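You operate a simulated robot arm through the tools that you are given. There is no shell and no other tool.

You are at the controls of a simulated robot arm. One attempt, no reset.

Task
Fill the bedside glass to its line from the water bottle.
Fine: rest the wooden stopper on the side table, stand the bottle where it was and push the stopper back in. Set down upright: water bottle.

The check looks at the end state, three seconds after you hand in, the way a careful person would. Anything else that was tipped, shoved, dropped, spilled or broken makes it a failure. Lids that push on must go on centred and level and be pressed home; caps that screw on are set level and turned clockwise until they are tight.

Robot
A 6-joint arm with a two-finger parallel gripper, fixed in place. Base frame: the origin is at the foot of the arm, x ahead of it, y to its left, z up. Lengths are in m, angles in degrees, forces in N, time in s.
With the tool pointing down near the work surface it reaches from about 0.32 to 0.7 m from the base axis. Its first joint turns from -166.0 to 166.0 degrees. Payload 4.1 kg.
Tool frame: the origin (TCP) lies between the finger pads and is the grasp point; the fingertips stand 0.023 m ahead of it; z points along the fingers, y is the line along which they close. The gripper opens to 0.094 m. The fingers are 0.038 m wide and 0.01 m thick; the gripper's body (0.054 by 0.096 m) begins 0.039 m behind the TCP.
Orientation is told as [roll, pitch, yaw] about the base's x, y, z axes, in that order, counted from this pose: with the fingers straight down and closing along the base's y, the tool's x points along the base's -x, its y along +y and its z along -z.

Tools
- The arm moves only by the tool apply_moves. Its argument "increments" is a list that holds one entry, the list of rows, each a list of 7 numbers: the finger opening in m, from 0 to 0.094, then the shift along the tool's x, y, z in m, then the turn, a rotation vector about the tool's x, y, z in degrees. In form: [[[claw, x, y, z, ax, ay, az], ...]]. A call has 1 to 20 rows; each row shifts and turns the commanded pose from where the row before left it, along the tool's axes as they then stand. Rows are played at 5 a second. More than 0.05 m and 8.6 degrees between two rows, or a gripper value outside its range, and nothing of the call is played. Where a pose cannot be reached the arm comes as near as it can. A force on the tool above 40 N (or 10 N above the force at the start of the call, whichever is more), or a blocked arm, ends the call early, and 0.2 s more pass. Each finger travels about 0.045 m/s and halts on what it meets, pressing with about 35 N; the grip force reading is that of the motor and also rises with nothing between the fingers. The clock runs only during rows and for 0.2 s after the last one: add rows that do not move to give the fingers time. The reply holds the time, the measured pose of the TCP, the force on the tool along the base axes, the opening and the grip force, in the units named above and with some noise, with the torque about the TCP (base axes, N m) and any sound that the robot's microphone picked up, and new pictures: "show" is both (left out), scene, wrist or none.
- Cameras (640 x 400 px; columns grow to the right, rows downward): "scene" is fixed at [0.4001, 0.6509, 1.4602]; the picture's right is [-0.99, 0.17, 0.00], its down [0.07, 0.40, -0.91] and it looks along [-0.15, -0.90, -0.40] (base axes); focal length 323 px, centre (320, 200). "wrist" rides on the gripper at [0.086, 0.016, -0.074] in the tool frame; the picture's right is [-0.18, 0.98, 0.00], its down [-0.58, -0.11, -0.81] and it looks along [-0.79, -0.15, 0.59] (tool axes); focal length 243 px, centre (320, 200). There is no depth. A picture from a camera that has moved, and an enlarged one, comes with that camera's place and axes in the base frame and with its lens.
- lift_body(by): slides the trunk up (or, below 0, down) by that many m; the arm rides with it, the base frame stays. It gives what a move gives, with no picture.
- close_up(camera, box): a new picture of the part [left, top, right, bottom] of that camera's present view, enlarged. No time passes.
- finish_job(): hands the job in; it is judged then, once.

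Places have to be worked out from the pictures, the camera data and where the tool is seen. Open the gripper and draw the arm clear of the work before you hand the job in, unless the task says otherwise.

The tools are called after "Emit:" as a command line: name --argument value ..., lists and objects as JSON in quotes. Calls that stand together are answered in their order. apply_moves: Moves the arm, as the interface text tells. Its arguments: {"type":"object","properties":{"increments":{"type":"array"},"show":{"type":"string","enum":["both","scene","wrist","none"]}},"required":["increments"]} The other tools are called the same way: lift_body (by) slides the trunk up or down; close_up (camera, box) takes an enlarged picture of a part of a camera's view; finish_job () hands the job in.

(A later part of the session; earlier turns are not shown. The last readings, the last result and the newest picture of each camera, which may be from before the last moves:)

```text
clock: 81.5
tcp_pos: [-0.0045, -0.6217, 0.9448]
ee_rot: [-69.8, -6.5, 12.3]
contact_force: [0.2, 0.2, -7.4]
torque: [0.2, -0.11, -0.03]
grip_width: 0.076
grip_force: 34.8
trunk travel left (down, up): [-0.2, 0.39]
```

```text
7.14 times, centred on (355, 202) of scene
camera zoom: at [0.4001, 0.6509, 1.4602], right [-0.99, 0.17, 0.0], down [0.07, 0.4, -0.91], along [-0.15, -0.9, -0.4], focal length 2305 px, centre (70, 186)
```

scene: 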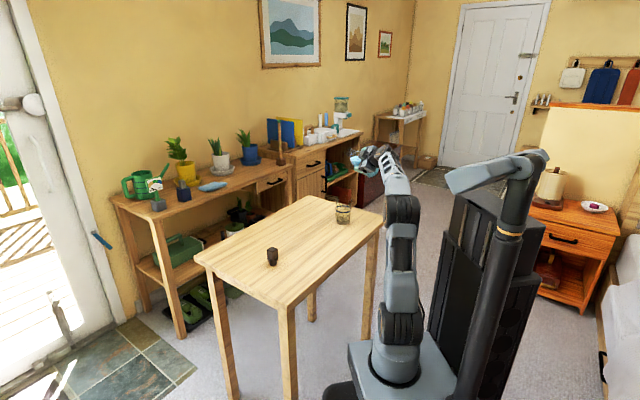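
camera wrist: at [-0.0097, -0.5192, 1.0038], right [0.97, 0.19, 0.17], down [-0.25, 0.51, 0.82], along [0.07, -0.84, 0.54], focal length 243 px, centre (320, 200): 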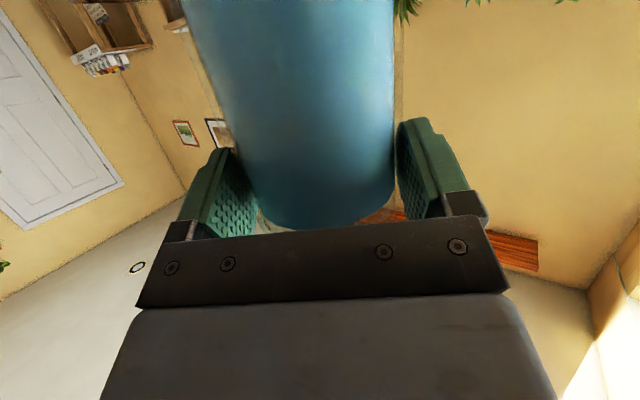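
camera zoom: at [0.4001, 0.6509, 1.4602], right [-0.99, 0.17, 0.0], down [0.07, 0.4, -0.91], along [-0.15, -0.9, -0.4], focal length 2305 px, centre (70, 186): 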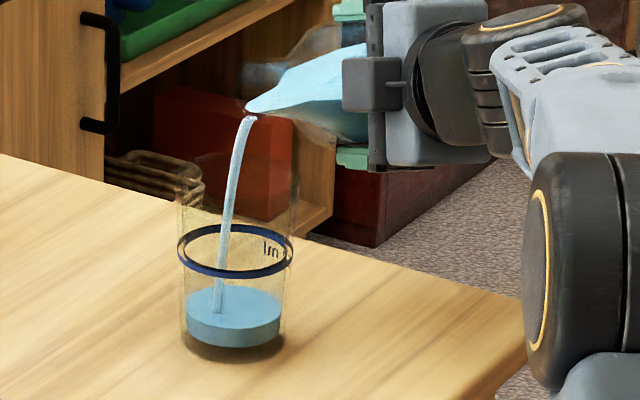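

The level creeps up. I tilt 3° more, with a longer pause.

Emit:
apply_moves --increments '[[[0.05, -0.0001, -0.0016, 0, 0, 0, -1], [0.05, -0.0001, -0.0016, 0, 0, 0, -1], [0.05, -0.0001, -0.0016, 0, 0, 0, -1], [0.05, 0, 0, 0, 0, 0, 0], [0.05, 0, 0, 0, 0, 0, 0], [0.05, 0, 0, 0, 0, 0, 0], [0.05, 0, 0, 0, 0, 0, 0], [0.05, 0, 0, 0, 0, 0, 0]]]' --show "none"

Emit:
close_up --camera "scene" --box '[330, 174, 380, 230]'

```text
clock: 83.3
tcp_pos: [-0.0046, -0.6217, 0.9487]
ee_rot: [-69.9, -3.5, 13.4]
contact_force: [-0.5, -0.1, -7.7]
torque: [0.19, -0.09, 0.01]
grip_width: 0.0759
grip_force: 34.6
trunk travel left (down, up): [-0.2, 0.39]
```

```text
7.14 times, centred on (355, 202) of scene
camera zoom: at [0.4001, 0.6509, 1.4602], right [-0.99, 0.17, 0.0], down [0.07, 0.4, -0.91], along [-0.15, -0.9, -0.4], focal length 2305 px, centre (70, 186)
```

zoom: 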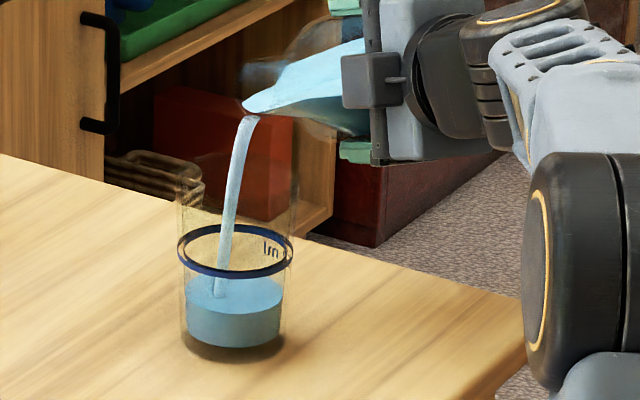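

Surface now around row 294, target 251. I hold this tilt for another second.

Emit:
apply_moves --increments '[[[0.05, 0, 0, 0, 0, 0, 0], [0.05, 0, 0, 0, 0, 0, 0], [0.05, 0, 0, 0, 0, 0, 0], [0.05, 0, 0, 0, 0, 0, 0], [0.05, 0, 0, 0, 0, 0, 0]]]' --show "none"

Emit:
close_up --camera "scene" --box '[330, 174, 380, 230]'

```text
clock: 84.5
tcp_pos: [-0.0048, -0.6215, 0.9501]
ee_rot: [-69.9, -3.6, 13.4]
contact_force: [-0.1, 0.0, -7.3]
torque: [0.17, -0.11, -0.01]
grip_width: 0.076
grip_force: 35.1
trunk travel left (down, up): [-0.2, 0.39]
```

```text
7.14 times, centred on (355, 202) of scene
camera zoom: at [0.4001, 0.6509, 1.4602], right [-0.99, 0.17, 0.0], down [0.07, 0.4, -0.91], along [-0.15, -0.9, -0.4], focal length 2305 px, centre (70, 186)
```

zoom: 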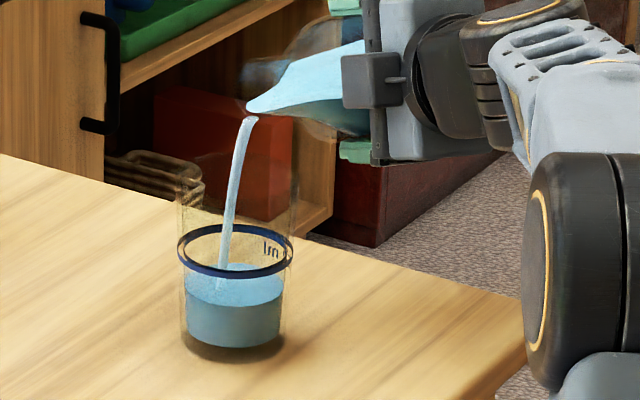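

Now near row 286. I tilt 2° further and let it run about a second.

Emit:
apply_moves --increments '[[[0.05, -0.0001, -0.0016, 0, 0, 0, -1], [0.05, -0.0001, -0.0016, 0, 0, 0, -1], [0.05, 0, 0, 0, 0, 0, 0], [0.05, 0, 0, 0, 0, 0, 0], [0.05, 0, 0, 0, 0, 0, 0], [0.05, 0, 0, 0, 0, 0, 0]]]' --show "none"

Emit:
close_up --camera "scene" --box '[330, 190, 370, 226]'

```text
clock: 85.9
tcp_pos: [-0.0047, -0.6243, 0.9536]
ee_rot: [-69.9, -1.8, 14.1]
contact_force: [-0.6, 0.7, -7.2]
torque: [0.22, -0.12, 0.0]
grip_width: 0.076
grip_force: 34.8
trunk travel left (down, up): [-0.2, 0.39]
```

```text
11.11 times, centred on (350, 208) of scene
camera zoom: at [0.4001, 0.6509, 1.4602], right [-0.99, 0.17, 0.0], down [0.07, 0.4, -0.91], along [-0.15, -0.9, -0.4], focal length 3586 px, centre (-13, 111)
```

zoom: 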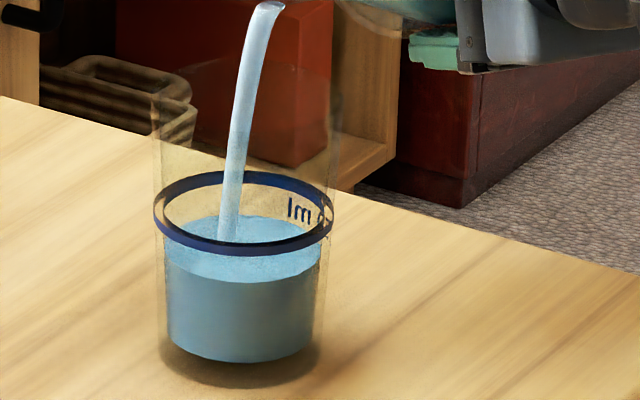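

The surface is at about z 0.845 and the band's middle at 0.861. I keep pouring at this tilt plus 1°, about another second.

Emit:
apply_moves --increments '[[[0.05, -0.0001, -0.0016, 0, 0, 0, -1], [0.05, 0, 0, 0, 0, 0, 0], [0.05, 0, 0, 0, 0, 0, 0], [0.05, 0, 0, 0, 0, 0, 0], [0.05, 0, 0, 0, 0, 0, 0]]]' --show "none"

Emit:
close_up --camera "scene" --box '[330, 190, 370, 226]'

```text
clock: 87.1
tcp_pos: [-0.0031, -0.6234, 0.9544]
ee_rot: [-69.9, -0.8, 14.4]
contact_force: [-0.2, -0.1, -5.9]
torque: [0.22, -0.09, -0.02]
grip_width: 0.0757
grip_force: 34.8
trunk travel left (down, up): [-0.2, 0.39]
```

```text
11.11 times, centred on (350, 208) of scene
camera zoom: at [0.4001, 0.6509, 1.4602], right [-0.99, 0.17, 0.0], down [0.07, 0.4, -0.91], along [-0.15, -0.9, -0.4], focal length 3586 px, centre (-13, 111)
```

zoom: 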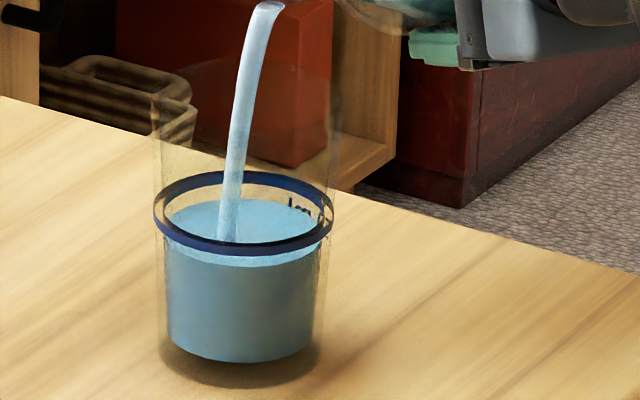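

The surface is now only about 20 px (9 mm) below the band's middle. I let it run 0.6 s more and look again.

Emit:
apply_moves --increments '[[[0.05, 0, 0, 0, 0, 0, 0], [0.05, 0, 0, 0, 0, 0, 0]]]' --show "none"

Emit:
close_up --camera "scene" --box '[330, 190, 370, 226]'

```text
clock: 87.7
tcp_pos: [-0.0038, -0.6235, 0.9554]
ee_rot: [-69.9, -0.8, 14.4]
contact_force: [0.2, -0.5, -5.9]
torque: [0.17, -0.07, 0.01]
grip_width: 0.0762
grip_force: 35.2
trunk travel left (down, up): [-0.2, 0.39]
```

```text
11.11 times, centred on (350, 208) of scene
camera zoom: at [0.4001, 0.6509, 1.4602], right [-0.99, 0.17, 0.0], down [0.07, 0.4, -0.91], along [-0.15, -0.9, -0.4], focal length 3586 px, centre (-13, 111)
```

zoom: 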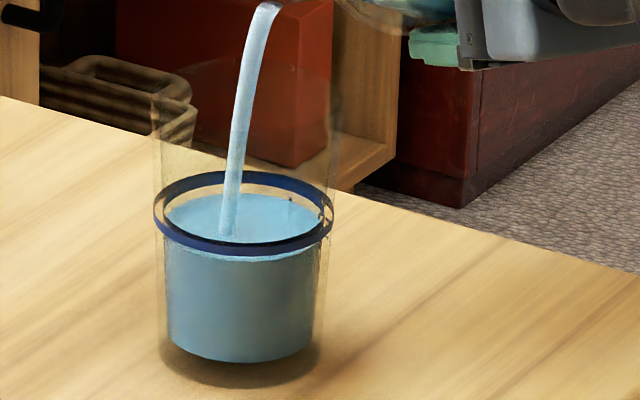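

About 15 px remain and the flow is slowing. I let it run 0.8 s more.

Emit:
apply_moves --increments '[[[0.05, 0, 0, 0, 0, 0, 0], [0.05, 0, 0, 0, 0, 0, 0], [0.05, 0, 0, 0, 0, 0, 0]]]' --show "none"

Emit:
close_up --camera "scene" --box '[332, 200, 362, 225]'

```text
clock: 88.5
tcp_pos: [-0.0047, -0.6243, 0.9543]
ee_rot: [-69.9, -0.7, 14.5]
contact_force: [-0.5, -0.9, -6.5]
torque: [0.16, -0.12, 0.02]
grip_width: 0.0757
grip_force: 35.3
trunk travel left (down, up): [-0.2, 0.39]
```

```text
16.00 times, centred on (347, 212) of scene
camera zoom: at [0.4001, 0.6509, 1.4602], right [-0.99, 0.17, 0.0], down [0.07, 0.4, -0.91], along [-0.15, -0.9, -0.4], focal length 5164 px, centre (-112, 0)
```

zoom: 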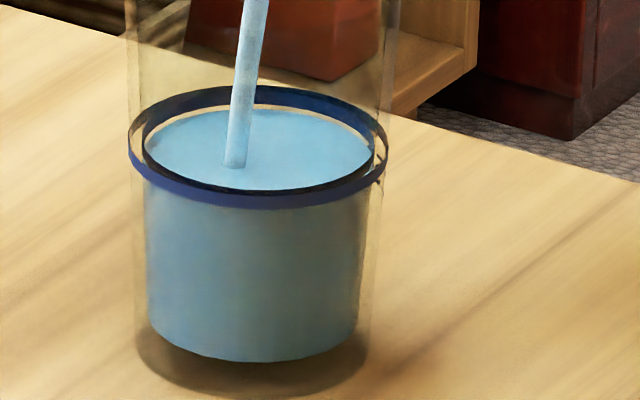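

The surface is now nearly at the band. I zoom in tightly to judge exactly before the last drops.

Emit:
close_up --camera "scene" --box '[338, 203, 358, 215]'

```text
16.00 times, centred on (348, 209) of scene
camera zoom: at [0.4001, 0.6509, 1.4602], right [-0.99, 0.17, 0.0], down [0.07, 0.4, -0.91], along [-0.15, -0.9, -0.4], focal length 5164 px, centre (-128, 56)
```

zoom: 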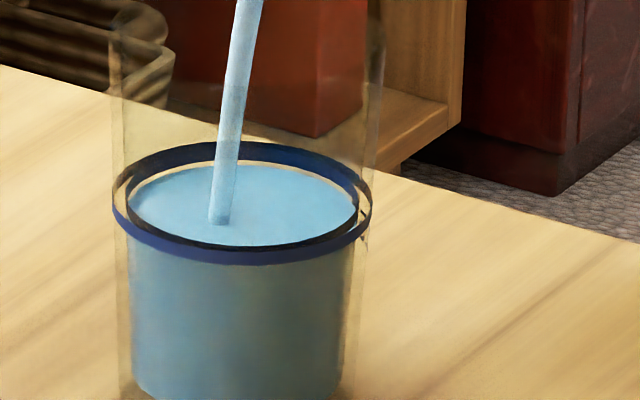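

The surface is within the band, about 2 mm below its middle, and the last stream will add a little. I stop now by tilting back quickly by 24°, with the mouth staying over the glass.

Emit:
apply_moves --increments '[[[0.05, 0, 0, 0, 0, 0, 8.2], [0.05, 0, 0, 0, 0, 0, 8.2], [0.05, 0, 0, 0, 0, 0, 8.2], [0.05, 0, 0, 0, 0, 0, 0], [0.05, 0, 0, 0, 0, 0, 0], [0.05, 0, 0, 0, 0, 0, 0]]]' --show "none"

Emit:
close_up --camera "scene" --box '[338, 203, 358, 215]'

Emit:
close_up --camera "scene" --box '[330, 164, 380, 220]'

```text
clock: 89.9
tcp_pos: [-0.0046, -0.6219, 0.955]
ee_rot: [-68.0, -23.9, 5.4]
contact_force: [0.4, 0.4, -7.1]
torque: [0.16, -0.1, 0.01]
grip_width: 0.0757
grip_force: 35.2
trunk travel left (down, up): [-0.2, 0.39]
```

```text
16.00 times, centred on (348, 209) of scene
camera zoom: at [0.4001, 0.6509, 1.4602], right [-0.99, 0.17, 0.0], down [0.07, 0.4, -0.91], along [-0.15, -0.9, -0.4], focal length 5164 px, centre (-128, 56)
```

zoom: 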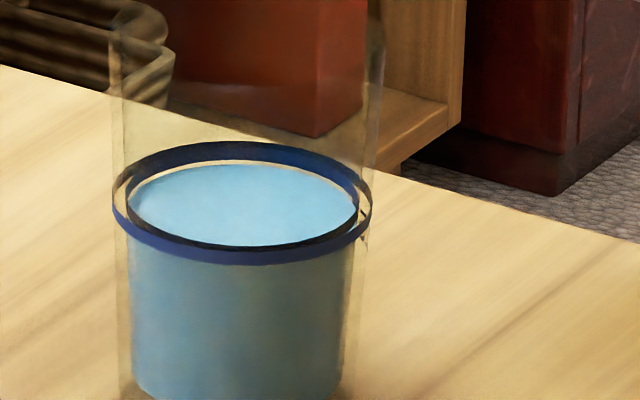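

```text
7.14 times, centred on (355, 192) of scene
camera zoom: at [0.4001, 0.6509, 1.4602], right [-0.99, 0.17, 0.0], down [0.07, 0.4, -0.91], along [-0.15, -0.9, -0.4], focal length 2305 px, centre (70, 257)
```

zoom: 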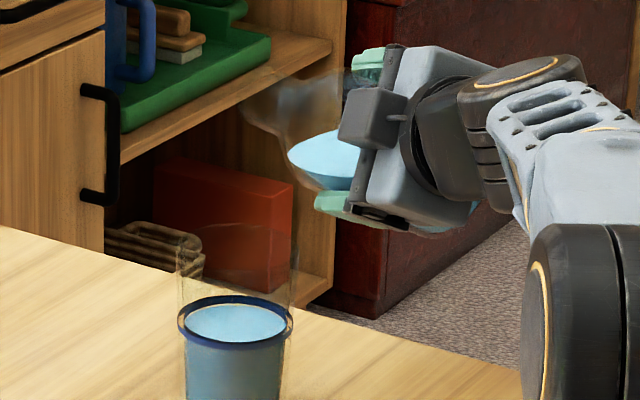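

The stream has stopped and no water is on the table. The surface sits about 1 mm under the band's lower edge, roughly 2.5 mm below its middle, so I give one short extra pour: tilt to 88°, hold 0.2 s, tilt back.

Emit:
apply_moves --increments '[[[0.05, 0, 0, 0, 0, 0, -8.2], [0.05, 0, 0, 0, 0, 0, -8.2], [0.05, 0, 0, 0, 0, 0, -7.2], [0.05, 0, 0, 0, 0, 0, 0], [0.05, 0, 0, 0, 0, 0, 8.2], [0.05, 0, 0, 0, 0, 0, 8.2], [0.05, 0, 0, 0, 0, 0, 8.2], [0.05, 0, 0, 0, 0, 0, 0], [0.05, 0, 0, 0, 0, 0, 0]]]' --show "none"

Emit:
close_up --camera "scene" --box '[338, 203, 358, 215]'

```text
clock: 91.9
tcp_pos: [-0.0033, -0.6231, 0.9551]
ee_rot: [-67.7, -24.7, 5.0]
contact_force: [-0.3, -0.5, -6.7]
torque: [0.16, -0.08, 0.01]
grip_width: 0.076
grip_force: 34.9
trunk travel left (down, up): [-0.2, 0.39]
```

```text
16.00 times, centred on (348, 209) of scene
camera zoom: at [0.4001, 0.6509, 1.4602], right [-0.99, 0.17, 0.0], down [0.07, 0.4, -0.91], along [-0.15, -0.9, -0.4], focal length 5164 px, centre (-128, 56)
```

zoom: 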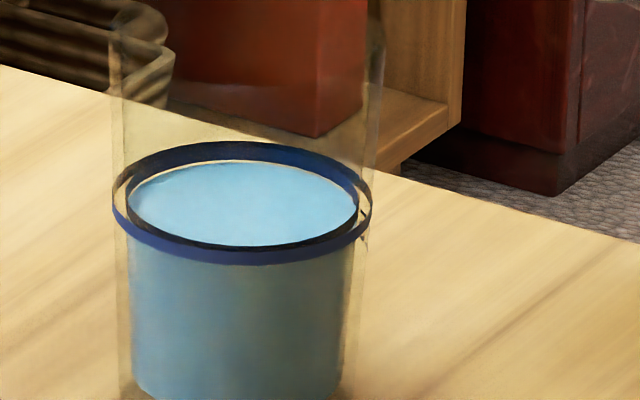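

That added a little under 1 mm. One more short pour at 89° with a 0.4 s hold should bring it to the middle of the band.

Emit:
apply_moves --increments '[[[0.05, 0, 0, 0, 0, 0, -8.5], [0.05, 0, 0, 0, 0, 0, -8.5], [0.05, 0, 0, 0, 0, 0, -8.5], [0.05, 0, 0, 0, 0, 0, 0], [0.05, 0, 0, 0, 0, 0, 0], [0.05, 0, 0, 0, 0, 0, 8.2], [0.05, 0, 0, 0, 0, 0, 8.2], [0.05, 0, 0, 0, 0, 0, 8.2], [0.05, 0, 0, 0, 0, 0, 0], [0.05, 0, 0, 0, 0, 0, 0]]]' --show "none"

Emit:
close_up --camera "scene" --box '[338, 203, 358, 215]'

```text
clock: 94.1
tcp_pos: [-0.004, -0.6233, 0.9535]
ee_rot: [-68.0, -24.0, 5.4]
contact_force: [0.2, 0.4, -6.8]
torque: [0.14, -0.1, 0.02]
grip_width: 0.0761
grip_force: 35.3
trunk travel left (down, up): [-0.2, 0.39]
```

```text
16.00 times, centred on (348, 209) of scene
camera zoom: at [0.4001, 0.6509, 1.4602], right [-0.99, 0.17, 0.0], down [0.07, 0.4, -0.91], along [-0.15, -0.9, -0.4], focal length 5164 px, centre (-128, 56)
```

zoom: 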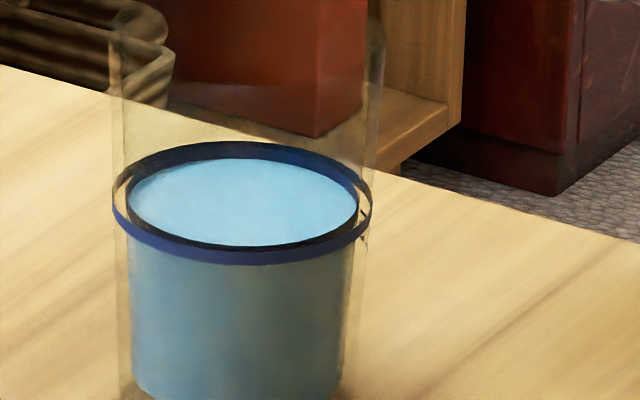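

The surface now touches the band's lower edge, about 1 mm under its middle. One last identical short pour should centre it.

Emit:
apply_moves --increments '[[[0.05, 0, 0, 0, 0, 0, -8.3], [0.05, 0, 0, 0, 0, 0, -8.3], [0.05, 0, 0, 0, 0, 0, -8.3], [0.05, 0, 0, 0, 0, 0, 0], [0.05, 0, 0, 0, 0, 0, 0], [0.05, 0, 0, 0, 0, 0, 8.2], [0.05, 0, 0, 0, 0, 0, 8.2], [0.05, 0, 0, 0, 0, 0, 8.2], [0.05, 0, 0, 0, 0, 0, 0], [0.05, 0, 0, 0, 0, 0, 0]]]' --show "none"

Emit:
close_up --camera "scene" --box '[338, 203, 358, 215]'

Emit:
close_up --camera "scene" --box '[320, 160, 380, 230]'

```text
clock: 96.3
tcp_pos: [-0.0039, -0.6231, 0.9555]
ee_rot: [-68.0, -23.7, 5.5]
contact_force: [0.3, -0.3, -6.4]
torque: [0.18, -0.08, -0.04]
grip_width: 0.0764
grip_force: 35.3
trunk travel left (down, up): [-0.2, 0.39]
```

```text
16.00 times, centred on (348, 209) of scene
camera zoom: at [0.4001, 0.6509, 1.4602], right [-0.99, 0.17, 0.0], down [0.07, 0.4, -0.91], along [-0.15, -0.9, -0.4], focal length 5164 px, centre (-128, 56)
```

zoom: 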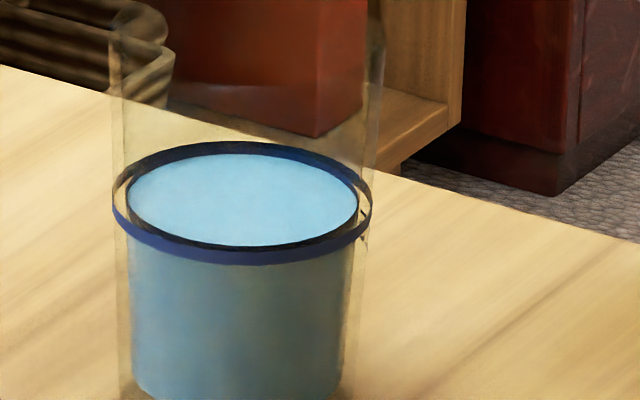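

```text
5.71 times, centred on (350, 195) of scene
camera zoom: at [0.4001, 0.6509, 1.4602], right [-0.99, 0.17, 0.0], down [0.07, 0.4, -0.91], along [-0.15, -0.9, -0.4], focal length 1844 px, centre (149, 229)
```

zoom: 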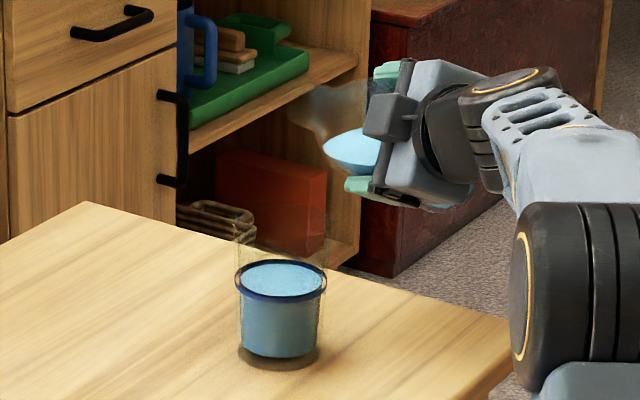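

The water surface now lies at the middle of the band, with a dry table around. I raise the bottle away from the glass, back to z 1.06, and then turn it upright.

Emit:
apply_moves --increments '[[[0.05, -0.00942, -0.01722, -0.0076, 0, 0, 0], [0.05, -0.00942, -0.01722, -0.0076, 0, 0, 0], [0.05, -0.00942, -0.01722, -0.0076, 0, 0, 0], [0.05, -0.00942, -0.01722, -0.0076, 0, 0, 0], [0.05, -0.00942, -0.01722, -0.0076, 0, 0, 0], [0.05, 0, 0, 0, 0, 0, 8.075], [0.05, 0, 0, 0, 0, 0, 8.075], [0.05, 0, 0, 0, 0, 0, 8.075], [0.05, 0, 0, 0, 0, 0, 8.075], [0.05, 0, 0, 0, 0, 0, 8.075], [0.05, 0, 0, 0, 0, 0, 8.075], [0.05, 0, 0, 0, 0, 0, 8.075], [0.05, 0, 0, 0, 0, 0, 8.075], [0.05, 0, 0, 0, 0, 0, 0]]]' --show "both"

Emit:
close_up --camera "scene" --box '[310, 130, 400, 230]'

```text
clock: 99.3
tcp_pos: [0.0004, -0.6203, 1.0591]
ee_rot: [-0.2, -70.1, -75.0]
contact_force: [0.3, -0.3, -6.4]
torque: [0.07, 0.02, -0.04]
grip_width: 0.0757
grip_force: 34.9
trunk travel left (down, up): [-0.2, 0.39]
camera wrist: at [-0.009, -0.5197, 1.0024], right [0.97, 0.19, 0.17], down [-0.25, 0.51, 0.82], along [0.07, -0.84, 0.54], focal length 243 px, centre (320, 200)
```

scene: 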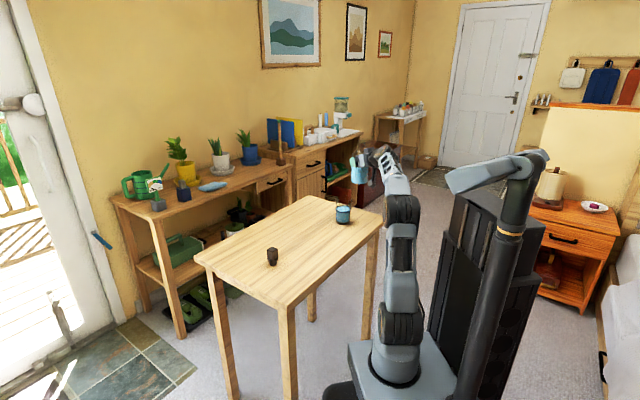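
wrist: 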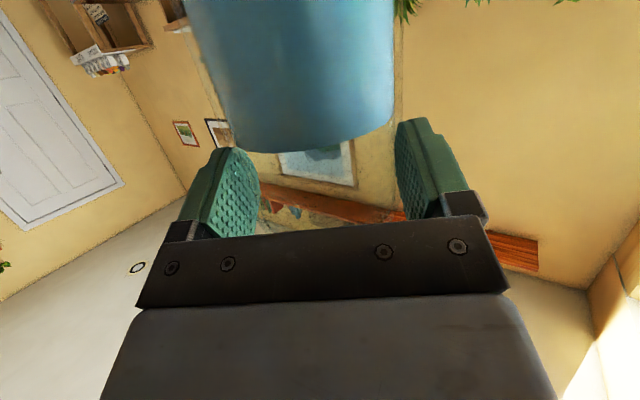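

```text
4.00 times, centred on (355, 180) of scene
camera zoom: at [0.4001, 0.6509, 1.4602], right [-0.99, 0.17, 0.0], down [0.07, 0.4, -0.91], along [-0.15, -0.9, -0.4], focal length 1291 px, centre (180, 280)
```

zoom: 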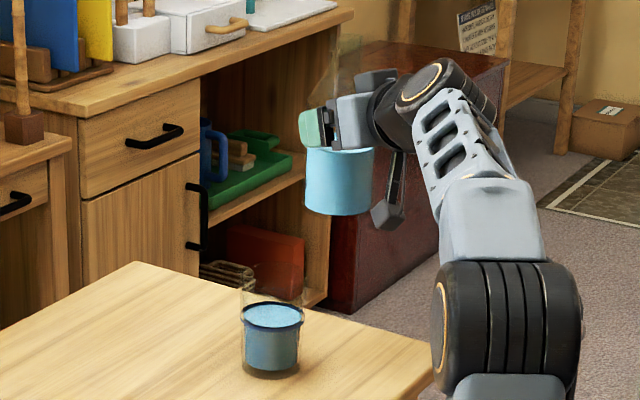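

The bottle is upright again with water left in it. I carry it back along the same path to above its original spot.

Emit:
apply_moves --increments '[[[0.05, 0, 0, 0, -4.698, 0, -1.71], [0.05, 0, 0, 0, -4.698, 0, -1.71], [0.05, 0, 0, 0, -4.698, 0, -1.71], [0.05, 0.000475, 0.02593, -0.00373, 0, 0, 0], [0.05, 0.000475, 0.02593, -0.00373, 0, 0, 0], [0.05, 0.000475, 0.02593, -0.00373, 0, 0, 0], [0.05, 0.000475, 0.02593, -0.00373, 0, 0, 0], [0.05, 0.000475, 0.02593, -0.00373, 0, 0, 0], [0.05, 0.000475, 0.02593, -0.00373, 0, 0, 0], [0.05, 0.000475, 0.02593, -0.00373, 0, 0, 0], [0.05, 0.000475, 0.02593, -0.00373, 0, 0, 0], [0.05, 0.000475, 0.02593, -0.00373, 0, 0, 0], [0.05, 0.000475, 0.02593, -0.00373, 0, 0, 0], [0.05, 0.000475, 0.02593, -0.00373, 0, 0, 0], [0.05, 0.000475, 0.02593, -0.00373, 0, 0, 0], [0.05, 0, 0, 0, 0, 0, 0], [0.05, 0, 0, 0, 0, 0, 0]]]' --show "none"

Emit:
close_up --camera "scene" --box '[250, 120, 420, 260]'

Emit:
close_up --camera "scene" --box '[285, 140, 345, 190]'

```text
clock: 102.9
tcp_pos: [0.2504, -0.4288, 1.0685]
ee_rot: [-0.5, -69.9, -59.8]
contact_force: [0.0, -0.5, -5.6]
torque: [0.1, 0.02, -0.01]
grip_width: 0.0762
grip_force: 34.9
trunk travel left (down, up): [-0.2, 0.39]
```

```text
2.86 times, centred on (335, 190) of scene
camera zoom: at [0.4001, 0.6509, 1.4602], right [-0.99, 0.17, 0.0], down [0.07, 0.4, -0.91], along [-0.15, -0.9, -0.4], focal length 922 px, centre (277, 229)
```

zoom: 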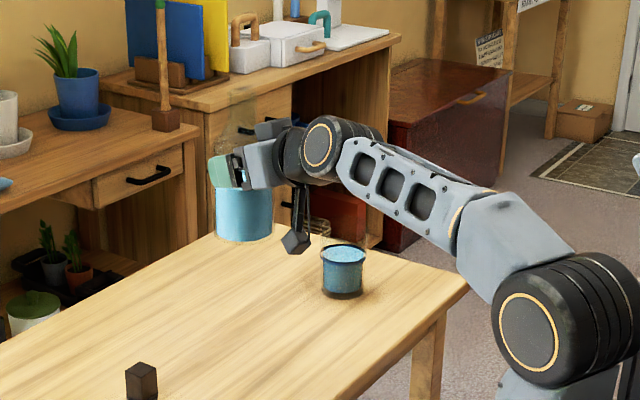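

```text
8.00 times, centred on (315, 165) of scene
camera zoom: at [0.4001, 0.6509, 1.4602], right [-0.99, 0.17, 0.0], down [0.07, 0.4, -0.91], along [-0.15, -0.9, -0.4], focal length 2582 px, centre (360, 480)
```

zoom: 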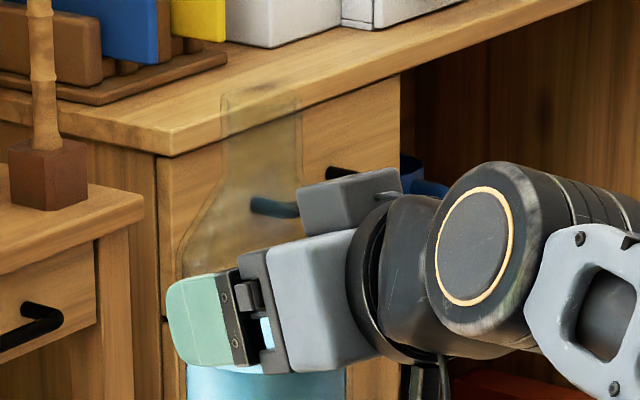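

The bottle is back above its spot, upright. I take another reading to pin down the small offset from the original grasp position.

Emit:
apply_moves --increments '[[[0.05, 0, 0, 0, 0, 0, 0]]]' --show "none"

Emit:
apply_moves --increments '[[[0.05, 0, 0, 0, 0, 0, 0]]]' --show "none"

Emit:
apply_moves --increments '[[[0.05, 0, 0, 0, 0, 0, 0]]]' --show "none"

```text
clock: 103.3
tcp_pos: [0.2489, -0.4285, 1.0682]
ee_rot: [-0.5, -70.0, -59.8]
contact_force: [-0.2, -0.1, -6.5]
torque: [0.09, 0.07, -0.01]
grip_width: 0.0762
grip_force: 35.0
trunk travel left (down, up): [-0.2, 0.39]
```

```text
clock: 103.7
tcp_pos: [0.2494, -0.4287, 1.0683]
ee_rot: [-0.5, -69.9, -59.8]
contact_force: [-0.2, -1.2, -6.0]
torque: [0.08, 0.02, 0.02]
grip_width: 0.076
grip_force: 35.3
trunk travel left (down, up): [-0.2, 0.39]
```

```text
clock: 104.1
tcp_pos: [0.2495, -0.427, 1.0677]
ee_rot: [-0.5, -70.0, -59.8]
contact_force: [0.1, -0.2, -6.6]
torque: [0.08, 0.05, 0.01]
grip_width: 0.0762
grip_force: 35.0
trunk travel left (down, up): [-0.2, 0.39]
```

The offset from the original grasp is about (+1.7, -1.1) mm. I correct that and lower the trunk by the same 0.15 m.

Emit:
apply_moves --increments '[[[0.05, 0.0006, -0.0009, -0.0017, 0, 0, 0], [0.05, 0, 0, 0, 0, 0, 0]]]' --show "none"

Emit:
lift_body --by -0.15

Emit:
close_up --camera "scene" --box '[270, 170, 350, 260]'

```text
clock: 104.7
tcp_pos: [0.2483, -0.4267, 1.0678]
ee_rot: [-0.5, -70.0, -59.8]
contact_force: [0.4, 0.6, -6.5]
torque: [0.09, 0.03, 0.0]
grip_width: 0.0758
grip_force: 34.8
trunk travel left (down, up): [-0.2, 0.39]
```

```text
clock: 106.5
tcp_pos: [0.248, -0.4271, 0.9179]
ee_rot: [-0.5, -69.9, -59.8]
contact_force: [-0.1, 0.1, -5.9]
torque: [0.08, 0.07, 0.0]
grip_width: 0.0758
grip_force: 34.9
trunk travel left (down, up): [-0.05, 0.54]
```

```text
4.44 times, centred on (310, 215) of scene
camera zoom: at [0.4001, 0.6509, 1.4602], right [-0.99, 0.17, 0.0], down [0.07, 0.4, -0.91], along [-0.15, -0.9, -0.4], focal length 1434 px, centre (364, 133)
```

zoom: 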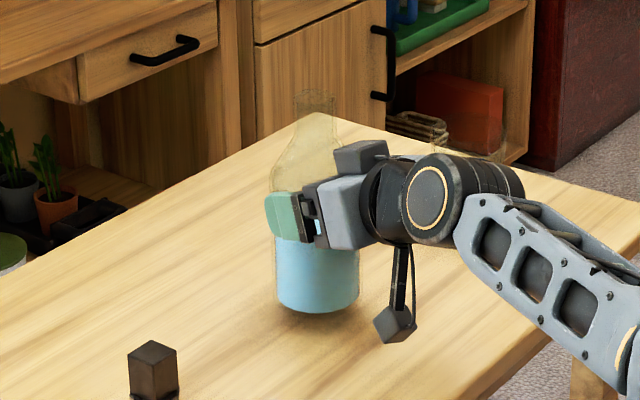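

The bottle hangs about 1.8 cm over its original place. I lower most of that, then feel for the table in small steps.

Emit:
apply_moves --increments '[[[0.05, 0.0047, 0, 0.00171, 0, 0, 0], [0.05, 0.0047, 0, 0.00171, 0, 0, 0], [0.05, 0.00376, 0, 0.00137, 0, 0, 0], [0.05, 0, 0, 0, 0, 0, 0]]]' --show "none"

Emit:
apply_moves --increments '[[[0.05, 0.00094, 0, 0.00034, 0, 0, 0], [0.05, 0.00094, 0, 0.00034, 0, 0, 0], [0.05, 0, 0, 0, 0, 0, 0]]]' --show "none"

```text
clock: 107.5
tcp_pos: [0.2472, -0.4269, 0.9033]
ee_rot: [-0.5, -69.9, -59.8]
contact_force: [0.8, -0.4, -6.6]
torque: [0.08, 0.05, 0.01]
grip_width: 0.0758
grip_force: 35.2
trunk travel left (down, up): [-0.05, 0.54]
```

```text
clock: 108.2
tcp_pos: [0.249, -0.4267, 0.9017]
ee_rot: [-0.6, -70.0, -59.8]
contact_force: [-0.2, 0.2, -6.8]
torque: [0.09, 0.08, -0.01]
grip_width: 0.0758
grip_force: 34.7
trunk travel left (down, up): [-0.05, 0.54]
```

Full weight is still on the gripper at z 0.902. I continue down 1 mm at a time.

Emit:
apply_moves --increments '[[[0.05, 0.00094, 0, 0.00034, 0, 0, 0], [0.05, 0, 0, 0, 0, 0, 0]]]' --show "none"

Emit:
apply_moves --increments '[[[0.05, 0.00094, 0, 0.00034, 0, 0, 0], [0.05, 0, 0, 0, 0, 0, 0]]]' --show "none"

```text
clock: 108.8
tcp_pos: [0.2469, -0.4266, 0.9023]
ee_rot: [-0.5, -69.9, -59.8]
contact_force: [-0.4, 1.7, -6.8]
torque: [0.1, 0.08, -0.01]
grip_width: 0.0759
grip_force: 35.2
trunk travel left (down, up): [-0.05, 0.54]
```

```text
clock: 109.5
tcp_pos: [0.2478, -0.4265, 0.901]
ee_rot: [-0.5, -70.0, -59.8]
contact_force: [-0.1, -0.2, -2.7]
torque: [0.05, -0.14, -0.02]
grip_width: 0.0759
grip_force: 34.6
trunk travel left (down, up): [-0.05, 0.54]
```

The weight is going onto the table (force fell from 6.5 to 2.7 N). I lower half a millimetre more and check.

Emit:
apply_moves --increments '[[[0.05, 0.0006, 0, 0.0002, 0, 0, 0], [0.05, 0, 0, 0, 0, 0, 0]]]' --show "none"

Emit:
close_up --camera "scene" --box '[285, 180, 333, 250]'

```text
clock: 110.0
tcp_pos: [0.2466, -0.4259, 0.9016]
ee_rot: [-0.5, -70.1, -59.8]
contact_force: [0.5, 0.1, 2.5]
torque: [0.21, -0.22, -0.01]
grip_width: 0.0761
grip_force: 35.2
trunk travel left (down, up): [-0.05, 0.54]
```

```text
5.71 times, centred on (309, 215) of scene
camera zoom: at [0.4001, 0.6509, 1.4602], right [-0.99, 0.17, 0.0], down [0.07, 0.4, -0.91], along [-0.15, -0.9, -0.4], focal length 1844 px, centre (383, 114)
```

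zoom: 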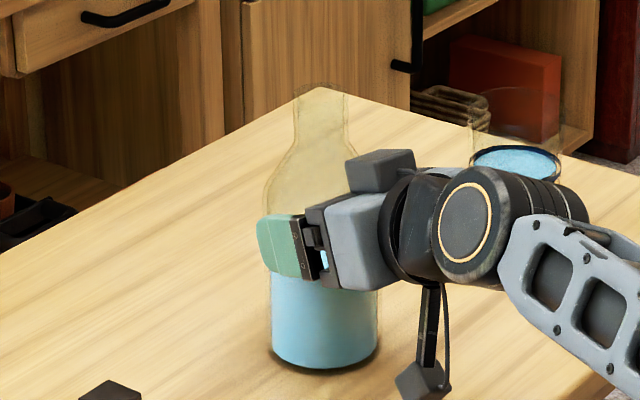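

The bottle rests on the table (+2.5 N), exactly where it stood. I open the jaws slowly.

Emit:
apply_moves --increments '[[[0.078, 0, 0, 0, 0, 0, 0], [0.08, 0, 0, 0, 0, 0, 0], [0.085, 0, 0, 0, 0, 0, 0], [0.094, 0, 0, 0, 0, 0, 0], [0.094, 0, 0, 0, 0, 0, 0], [0.094, 0, 0, 0, 0, 0, 0], [0.094, 0, 0, 0, 0, 0, 0]]]' --show "none"

Emit:
close_up --camera "scene" --box '[285, 180, 333, 250]'

Emit:
close_up --camera "wrist" --box '[120, 0, 520, 260]'

```text
clock: 111.7
tcp_pos: [0.2486, -0.4272, 0.9004]
ee_rot: [-0.5, -69.9, -59.8]
contact_force: [-0.4, 0.0, -0.8]
torque: [0.0, 0.03, -0.02]
grip_width: 0.094
grip_force: 0.1
trunk travel left (down, up): [-0.05, 0.54]
```

```text
5.71 times, centred on (309, 215) of scene
camera zoom: at [0.4001, 0.6509, 1.4602], right [-0.99, 0.17, 0.0], down [0.07, 0.4, -0.91], along [-0.15, -0.9, -0.4], focal length 1844 px, centre (383, 114)
```

zoom: 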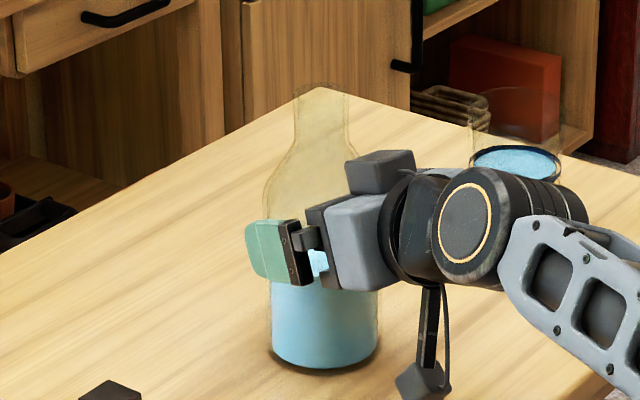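

```text
1.54 times, centred on (320, 130) of wrist
camera zoom: at [0.2118, -0.3318, 0.8434], right [0.89, 0.43, 0.17], down [-0.37, 0.43, 0.82], along [0.28, -0.79, 0.54], focal length 373 px, centre (320, 308)
```

zoom: 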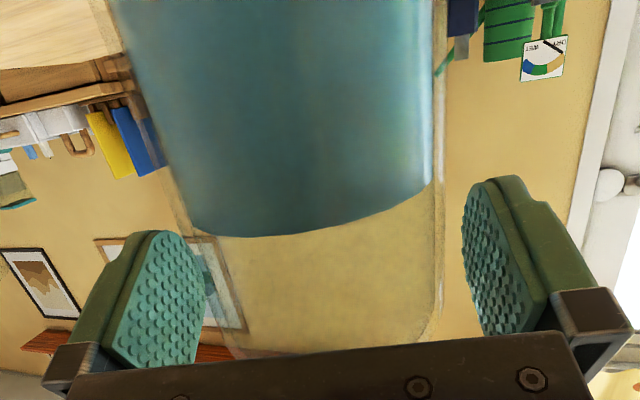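

The bottle stands free between the open fingers. I withdraw straight up to z 1.06.

Emit:
apply_moves --increments '[[[0.094, -0.0094, 0, -0.00342, 0, 0, 0], [0.094, -0.0141, 0, -0.00513, 0, 0, 0], [0.094, -0.0188, 0, -0.00684, 0, 0, 0], [0.094, -0.0188, 0, -0.00684, 0, 0, 0], [0.094, -0.0188, 0, -0.00684, 0, 0, 0], [0.094, -0.0188, 0, -0.00684, 0, 0, 0], [0.094, -0.0188, 0, -0.00684, 0, 0, 0], [0.094, -0.0188, 0, -0.00684, 0, 0, 0], [0.094, -0.0141, 0, -0.00513, 0, 0, 0], [0.094, 0, 0, 0, 0, 0, 0]]]' --show "scene"

Emit:
close_up --camera "scene" --box '[250, 150, 380, 280]'

```text
clock: 113.8
tcp_pos: [0.2485, -0.4278, 1.0609]
ee_rot: [-0.5, -70.1, -59.8]
contact_force: [-0.3, -0.4, 0.3]
torque: [-0.01, -0.03, 0.0]
grip_width: 0.094
grip_force: 0.0
trunk travel left (down, up): [-0.05, 0.54]
```

scene: 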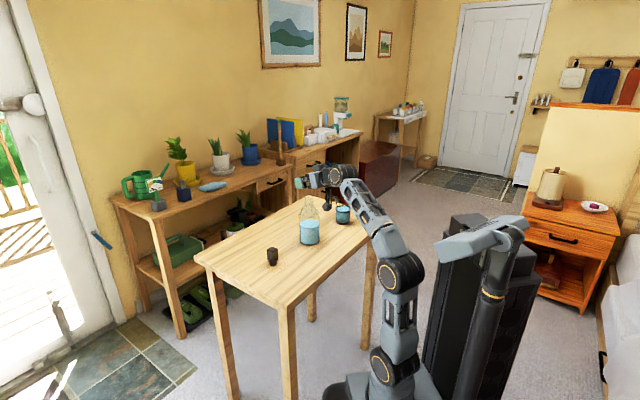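

```text
3.08 times, centred on (315, 215) of scene
camera zoom: at [0.4001, 0.6509, 1.4602], right [-0.99, 0.17, 0.0], down [0.07, 0.4, -0.91], along [-0.15, -0.9, -0.4], focal length 993 px, centre (335, 154)
```

zoom: 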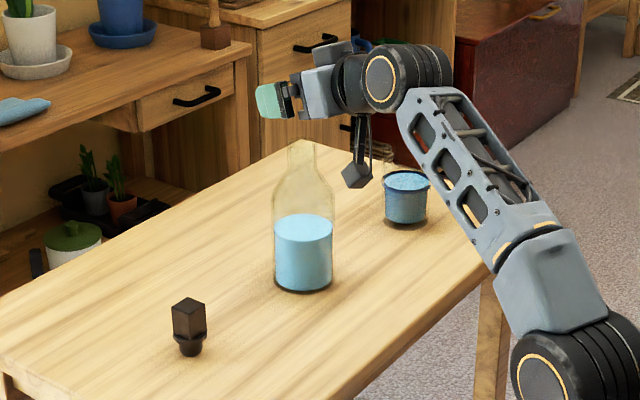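

Bottle, glass and stopper all stand as wanted. Now for the stopper: I raise the trunk back up by 0.45 m from here (only free air above).

Emit:
lift_body --by 0.45

```text
refused: 0.45 is not a number from -0.4 to 0.4
```

The lift is limited to 0.4 m per call, so I raise it in two parts.

Emit:
lift_body --by 0.4

Emit:
lift_body --by 0.05

```text
clock: 117.7
tcp_pos: [0.249, -0.4259, 1.4595]
ee_rot: [-0.5, -70.0, -59.8]
contact_force: [-0.9, -0.7, 0.5]
torque: [0.01, 0.01, 0.04]
grip_width: 0.0938
grip_force: 0.0
trunk travel left (down, up): [-0.45, 0.14]
```

```text
clock: 118.6
tcp_pos: [0.2483, -0.4276, 1.5094]
ee_rot: [-0.5, -69.9, -59.8]
contact_force: [0.9, -0.1, 0.2]
torque: [0.0, -0.02, 0.02]
grip_width: 0.0942
grip_force: 0.1
trunk travel left (down, up): [-0.5, 0.09]
```

Trunk is back at its starting height. I lower and pitch the tool down in stages to vertical, high above the table.

Emit:
apply_moves --increments '[[[0.094, 0.0235, 0, 0.00855, 0, 0, 0], [0.094, 0.0235, 0, 0.00855, 0, 0, 0], [0.094, 0.0235, 0, 0.00855, 0, 0, 0], [0.094, 0.0235, 0, 0.00855, 0, 0, 0], [0.094, 0, 0, 0, 0, 7, 0], [0.094, 0, 0, 0, 0, 7, 0], [0.094, 0, 0, 0, 0, 7, 0], [0.094, 0, 0, 0, 0, 7, 0], [0.094, 0, 0, 0, 0, 7, 0], [0.094, 0.01864, 0, 0.02662, 0, 0, 0], [0.094, 0.01864, 0, 0.02662, 0, 0, 0], [0.094, 0.01864, 0, 0.02662, 0, 0, 0], [0.094, 0.01864, 0, 0.02662, 0, 0, 0], [0.094, 0, 0, 0, 0, 7, 0], [0.094, 0, 0, 0, 0, 7, 0], [0.094, 0, 0, 0, 0, 7, 0], [0.094, 0, 0, 0, 0, 7, 0], [0.094, 0, 0, 0, 0, 7, 0], [0.094, 0, 0, 0, 0, 0, 0]]]' --show "scene"

```text
clock: 122.6
tcp_pos: [0.2481, -0.4273, 1.2805]
ee_rot: [-0.3, 0.0, -60.3]
contact_force: [0.2, 0.3, 0.0]
torque: [0.0, 0.01, 0.02]
grip_width: 0.0942
grip_force: 0.1
trunk travel left (down, up): [-0.5, 0.09]
```

scene: 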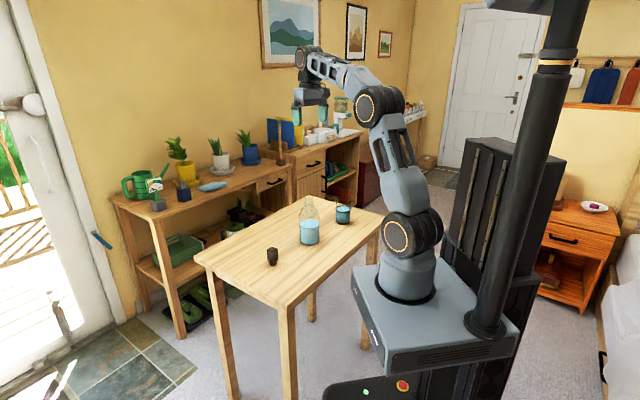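

The tool is vertical again at (0.248, -0.427, 1.28). I compare the bottle's present place with the earlier enlarged picture, and look at the stopper and glass.

Emit:
close_up --camera "scene" --box '[290, 192, 334, 248]'

Emit:
close_up --camera "scene" --box '[255, 234, 300, 270]'

Emit:
close_up --camera "scene" --box '[326, 190, 366, 230]'

```text
7.14 times, centred on (312, 220) of scene
camera zoom: at [0.4001, 0.6509, 1.4602], right [-0.99, 0.17, 0.0], down [0.07, 0.4, -0.91], along [-0.15, -0.9, -0.4], focal length 2305 px, centre (377, 57)
```

zoom: 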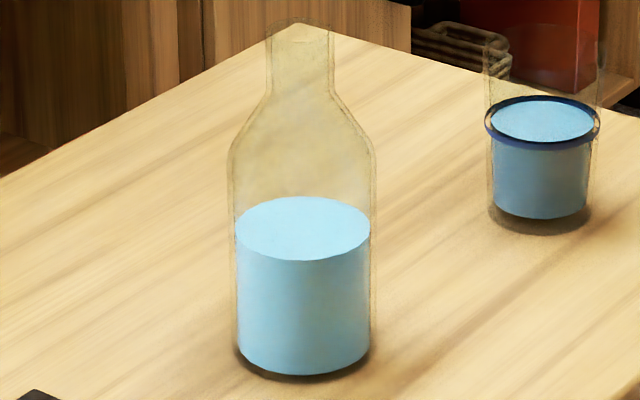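

```text
11.11 times, centred on (278, 252) of scene
camera zoom: at [0.4001, 0.6509, 1.4602], right [-0.99, 0.17, 0.0], down [0.07, 0.4, -0.91], along [-0.15, -0.9, -0.4], focal length 3586 px, centre (792, -378)
```

zoom: 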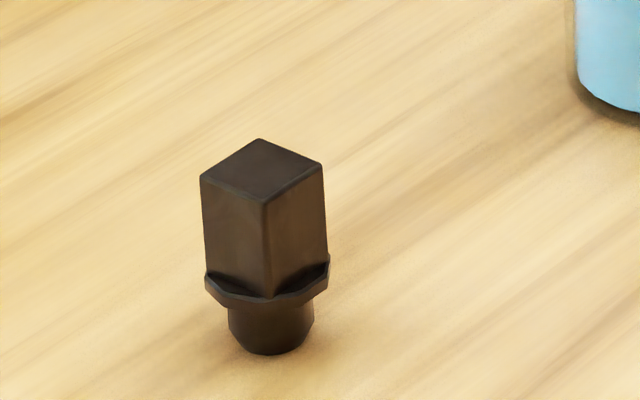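

```text
10.00 times, centred on (346, 210) of scene
camera zoom: at [0.4001, 0.6509, 1.4602], right [-0.99, 0.17, 0.0], down [0.07, 0.4, -0.91], along [-0.15, -0.9, -0.4], focal length 3228 px, centre (60, 100)
```

zoom: 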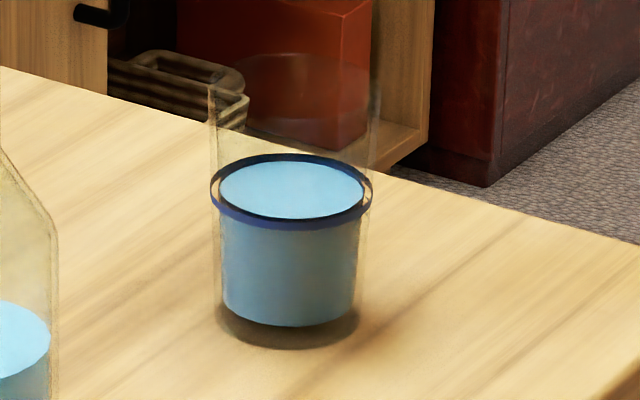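

The bottle stands within half a millimetre of its original place and the glass is filled to the band. I turn the tool to yaw -45° (square with the stopper's faces) and move above the stopper at (0.403, -0.3035).

Emit:
apply_moves --increments '[[[0.07, 0, 0, 0, -0.3, 0, 0], [0.07, 0, 0, 0, 0, 0, -7.65], [0.07, 0, 0, 0, 0, 0, -7.65], [0.07, -0.00314, 0.02816, 0, 0, 0, 0], [0.07, -0.00314, 0.02816, 0, 0, 0, 0], [0.07, -0.00314, 0.02816, 0, 0, 0, 0], [0.07, -0.00314, 0.02816, 0, 0, 0, 0], [0.07, -0.00314, 0.02816, 0, 0, 0, 0], [0.07, -0.00314, 0.02816, 0, 0, 0, 0], [0.07, -0.00314, 0.02816, 0, 0, 0, 0], [0.07, 0, 0, 0.035, 0, 0, 0], [0.07, 0, 0, 0.035, 0, 0, 0], [0.07, 0, 0, 0.035, 0, 0, 0], [0.07, 0, 0, 0.035, 0, 0, 0], [0.07, 0, 0, 0.035, 0, 0, 0], [0.07, 0, 0, 0.035, 0, 0, 0], [0.07, 0, 0, 0.035, 0, 0, 0], [0.07, 0, 0, 0.035, 0, 0, 0], [0.07, 0, 0, 0, 0, 0, 0]]]' --show "both"

Emit:
close_up --camera "wrist" --box '[260, 0, 380, 120]'

```text
clock: 126.6
tcp_pos: [0.4049, -0.3007, 1.0008]
ee_rot: [0.1, 0.0, -44.9]
contact_force: [-0.9, 0.3, 0.1]
torque: [0.01, -0.02, -0.02]
grip_width: 0.0701
grip_force: 0.1
trunk travel left (down, up): [-0.5, 0.09]
camera wrist: at [0.3542, -0.2298, 1.0731], right [0.82, 0.57, 0.0], down [0.33, -0.49, 0.81], along [0.46, -0.66, -0.59], focal length 243 px, centre (320, 200)
```

scene: 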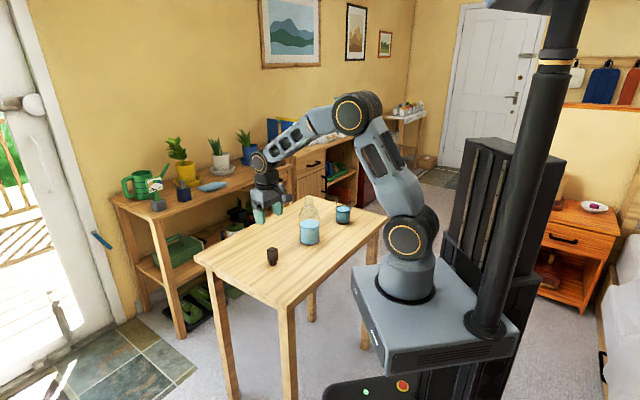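
wrist: 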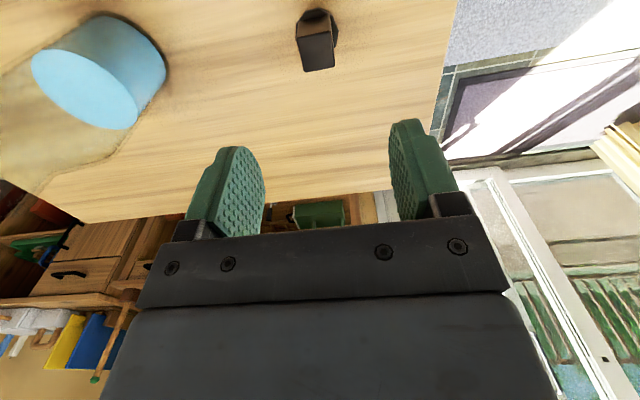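

```text
3.33 times, centred on (320, 60) of wrist
camera zoom: at [0.3542, -0.2298, 1.0731], right [0.82, 0.57, 0.0], down [0.33, -0.49, 0.81], along [0.46, -0.66, -0.59], focal length 809 px, centre (320, 667)
```

zoom: 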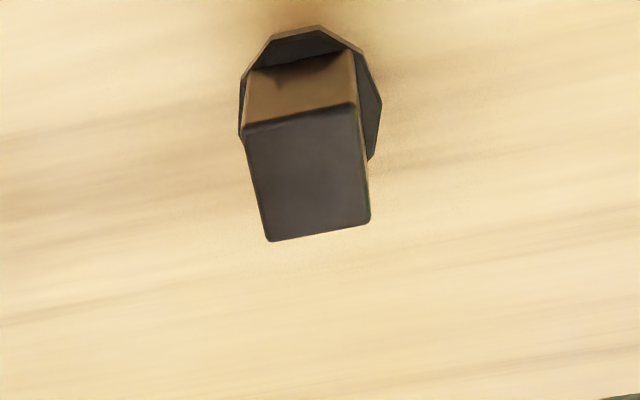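

The wrist view puts the stopper at (0.4036, -0.3032), 2-3 mm off the TCP. I correct this and go down to the earlier grasp height over it, jaws open.

Emit:
apply_moves --increments '[[[0.07, -0.0008, -0.0027, 0, 0, 0, -1.2], [0.07, 0, 0, 0.025, 0, 0, 0], [0.07, 0, 0, 0.025, 0, 0, 0], [0.07, 0, 0, 0.025, 0, 0, 0], [0.07, 0, 0, 0.025, 0, 0, 0], [0.07, 0, 0, 0.02, 0, 0, 0], [0.07, 0, 0, 0.015, 0, 0, 0], [0.07, 0, 0, 0.01, 0, 0, 0], [0.07, 0, 0, 0.0025, 0, 0, 0], [0.07, 0, 0, 0, 0, 0, 0]]]' --show "none"

Emit:
close_up --camera "scene" --box '[255, 230, 300, 270]'

Emit:
close_up --camera "wrist" --box '[200, 60, 440, 240]'

```text
clock: 128.8
tcp_pos: [0.4033, -0.3041, 0.8544]
ee_rot: [0.2, 0.0, -43.7]
contact_force: [0.6, 0.2, -0.2]
torque: [0.0, 0.01, 0.01]
grip_width: 0.0702
grip_force: 0.1
trunk travel left (down, up): [-0.5, 0.09]
```

```text
10.00 times, centred on (278, 250) of scene
camera zoom: at [0.4001, 0.6509, 1.4602], right [-0.99, 0.17, 0.0], down [0.07, 0.4, -0.91], along [-0.15, -0.9, -0.4], focal length 3228 px, centre (745, -300)
```

zoom: 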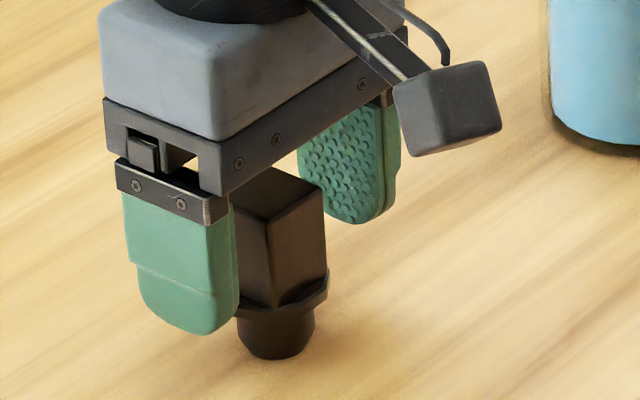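

```text
2.22 times, centred on (320, 150) of wrist
camera zoom: at [0.3509, -0.2335, 0.9267], right [0.81, 0.58, 0.0], down [0.34, -0.48, 0.81], along [0.47, -0.65, -0.59], focal length 539 px, centre (320, 311)
```

zoom: 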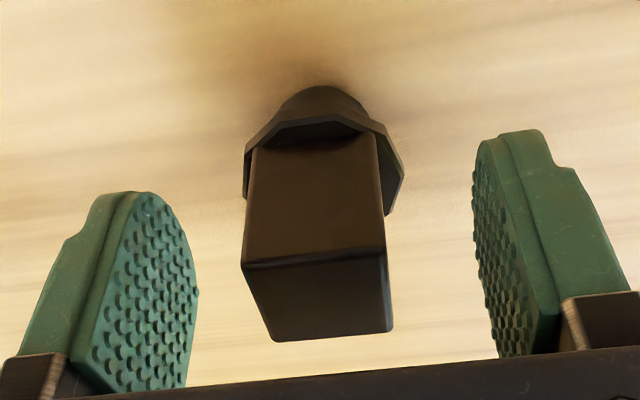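

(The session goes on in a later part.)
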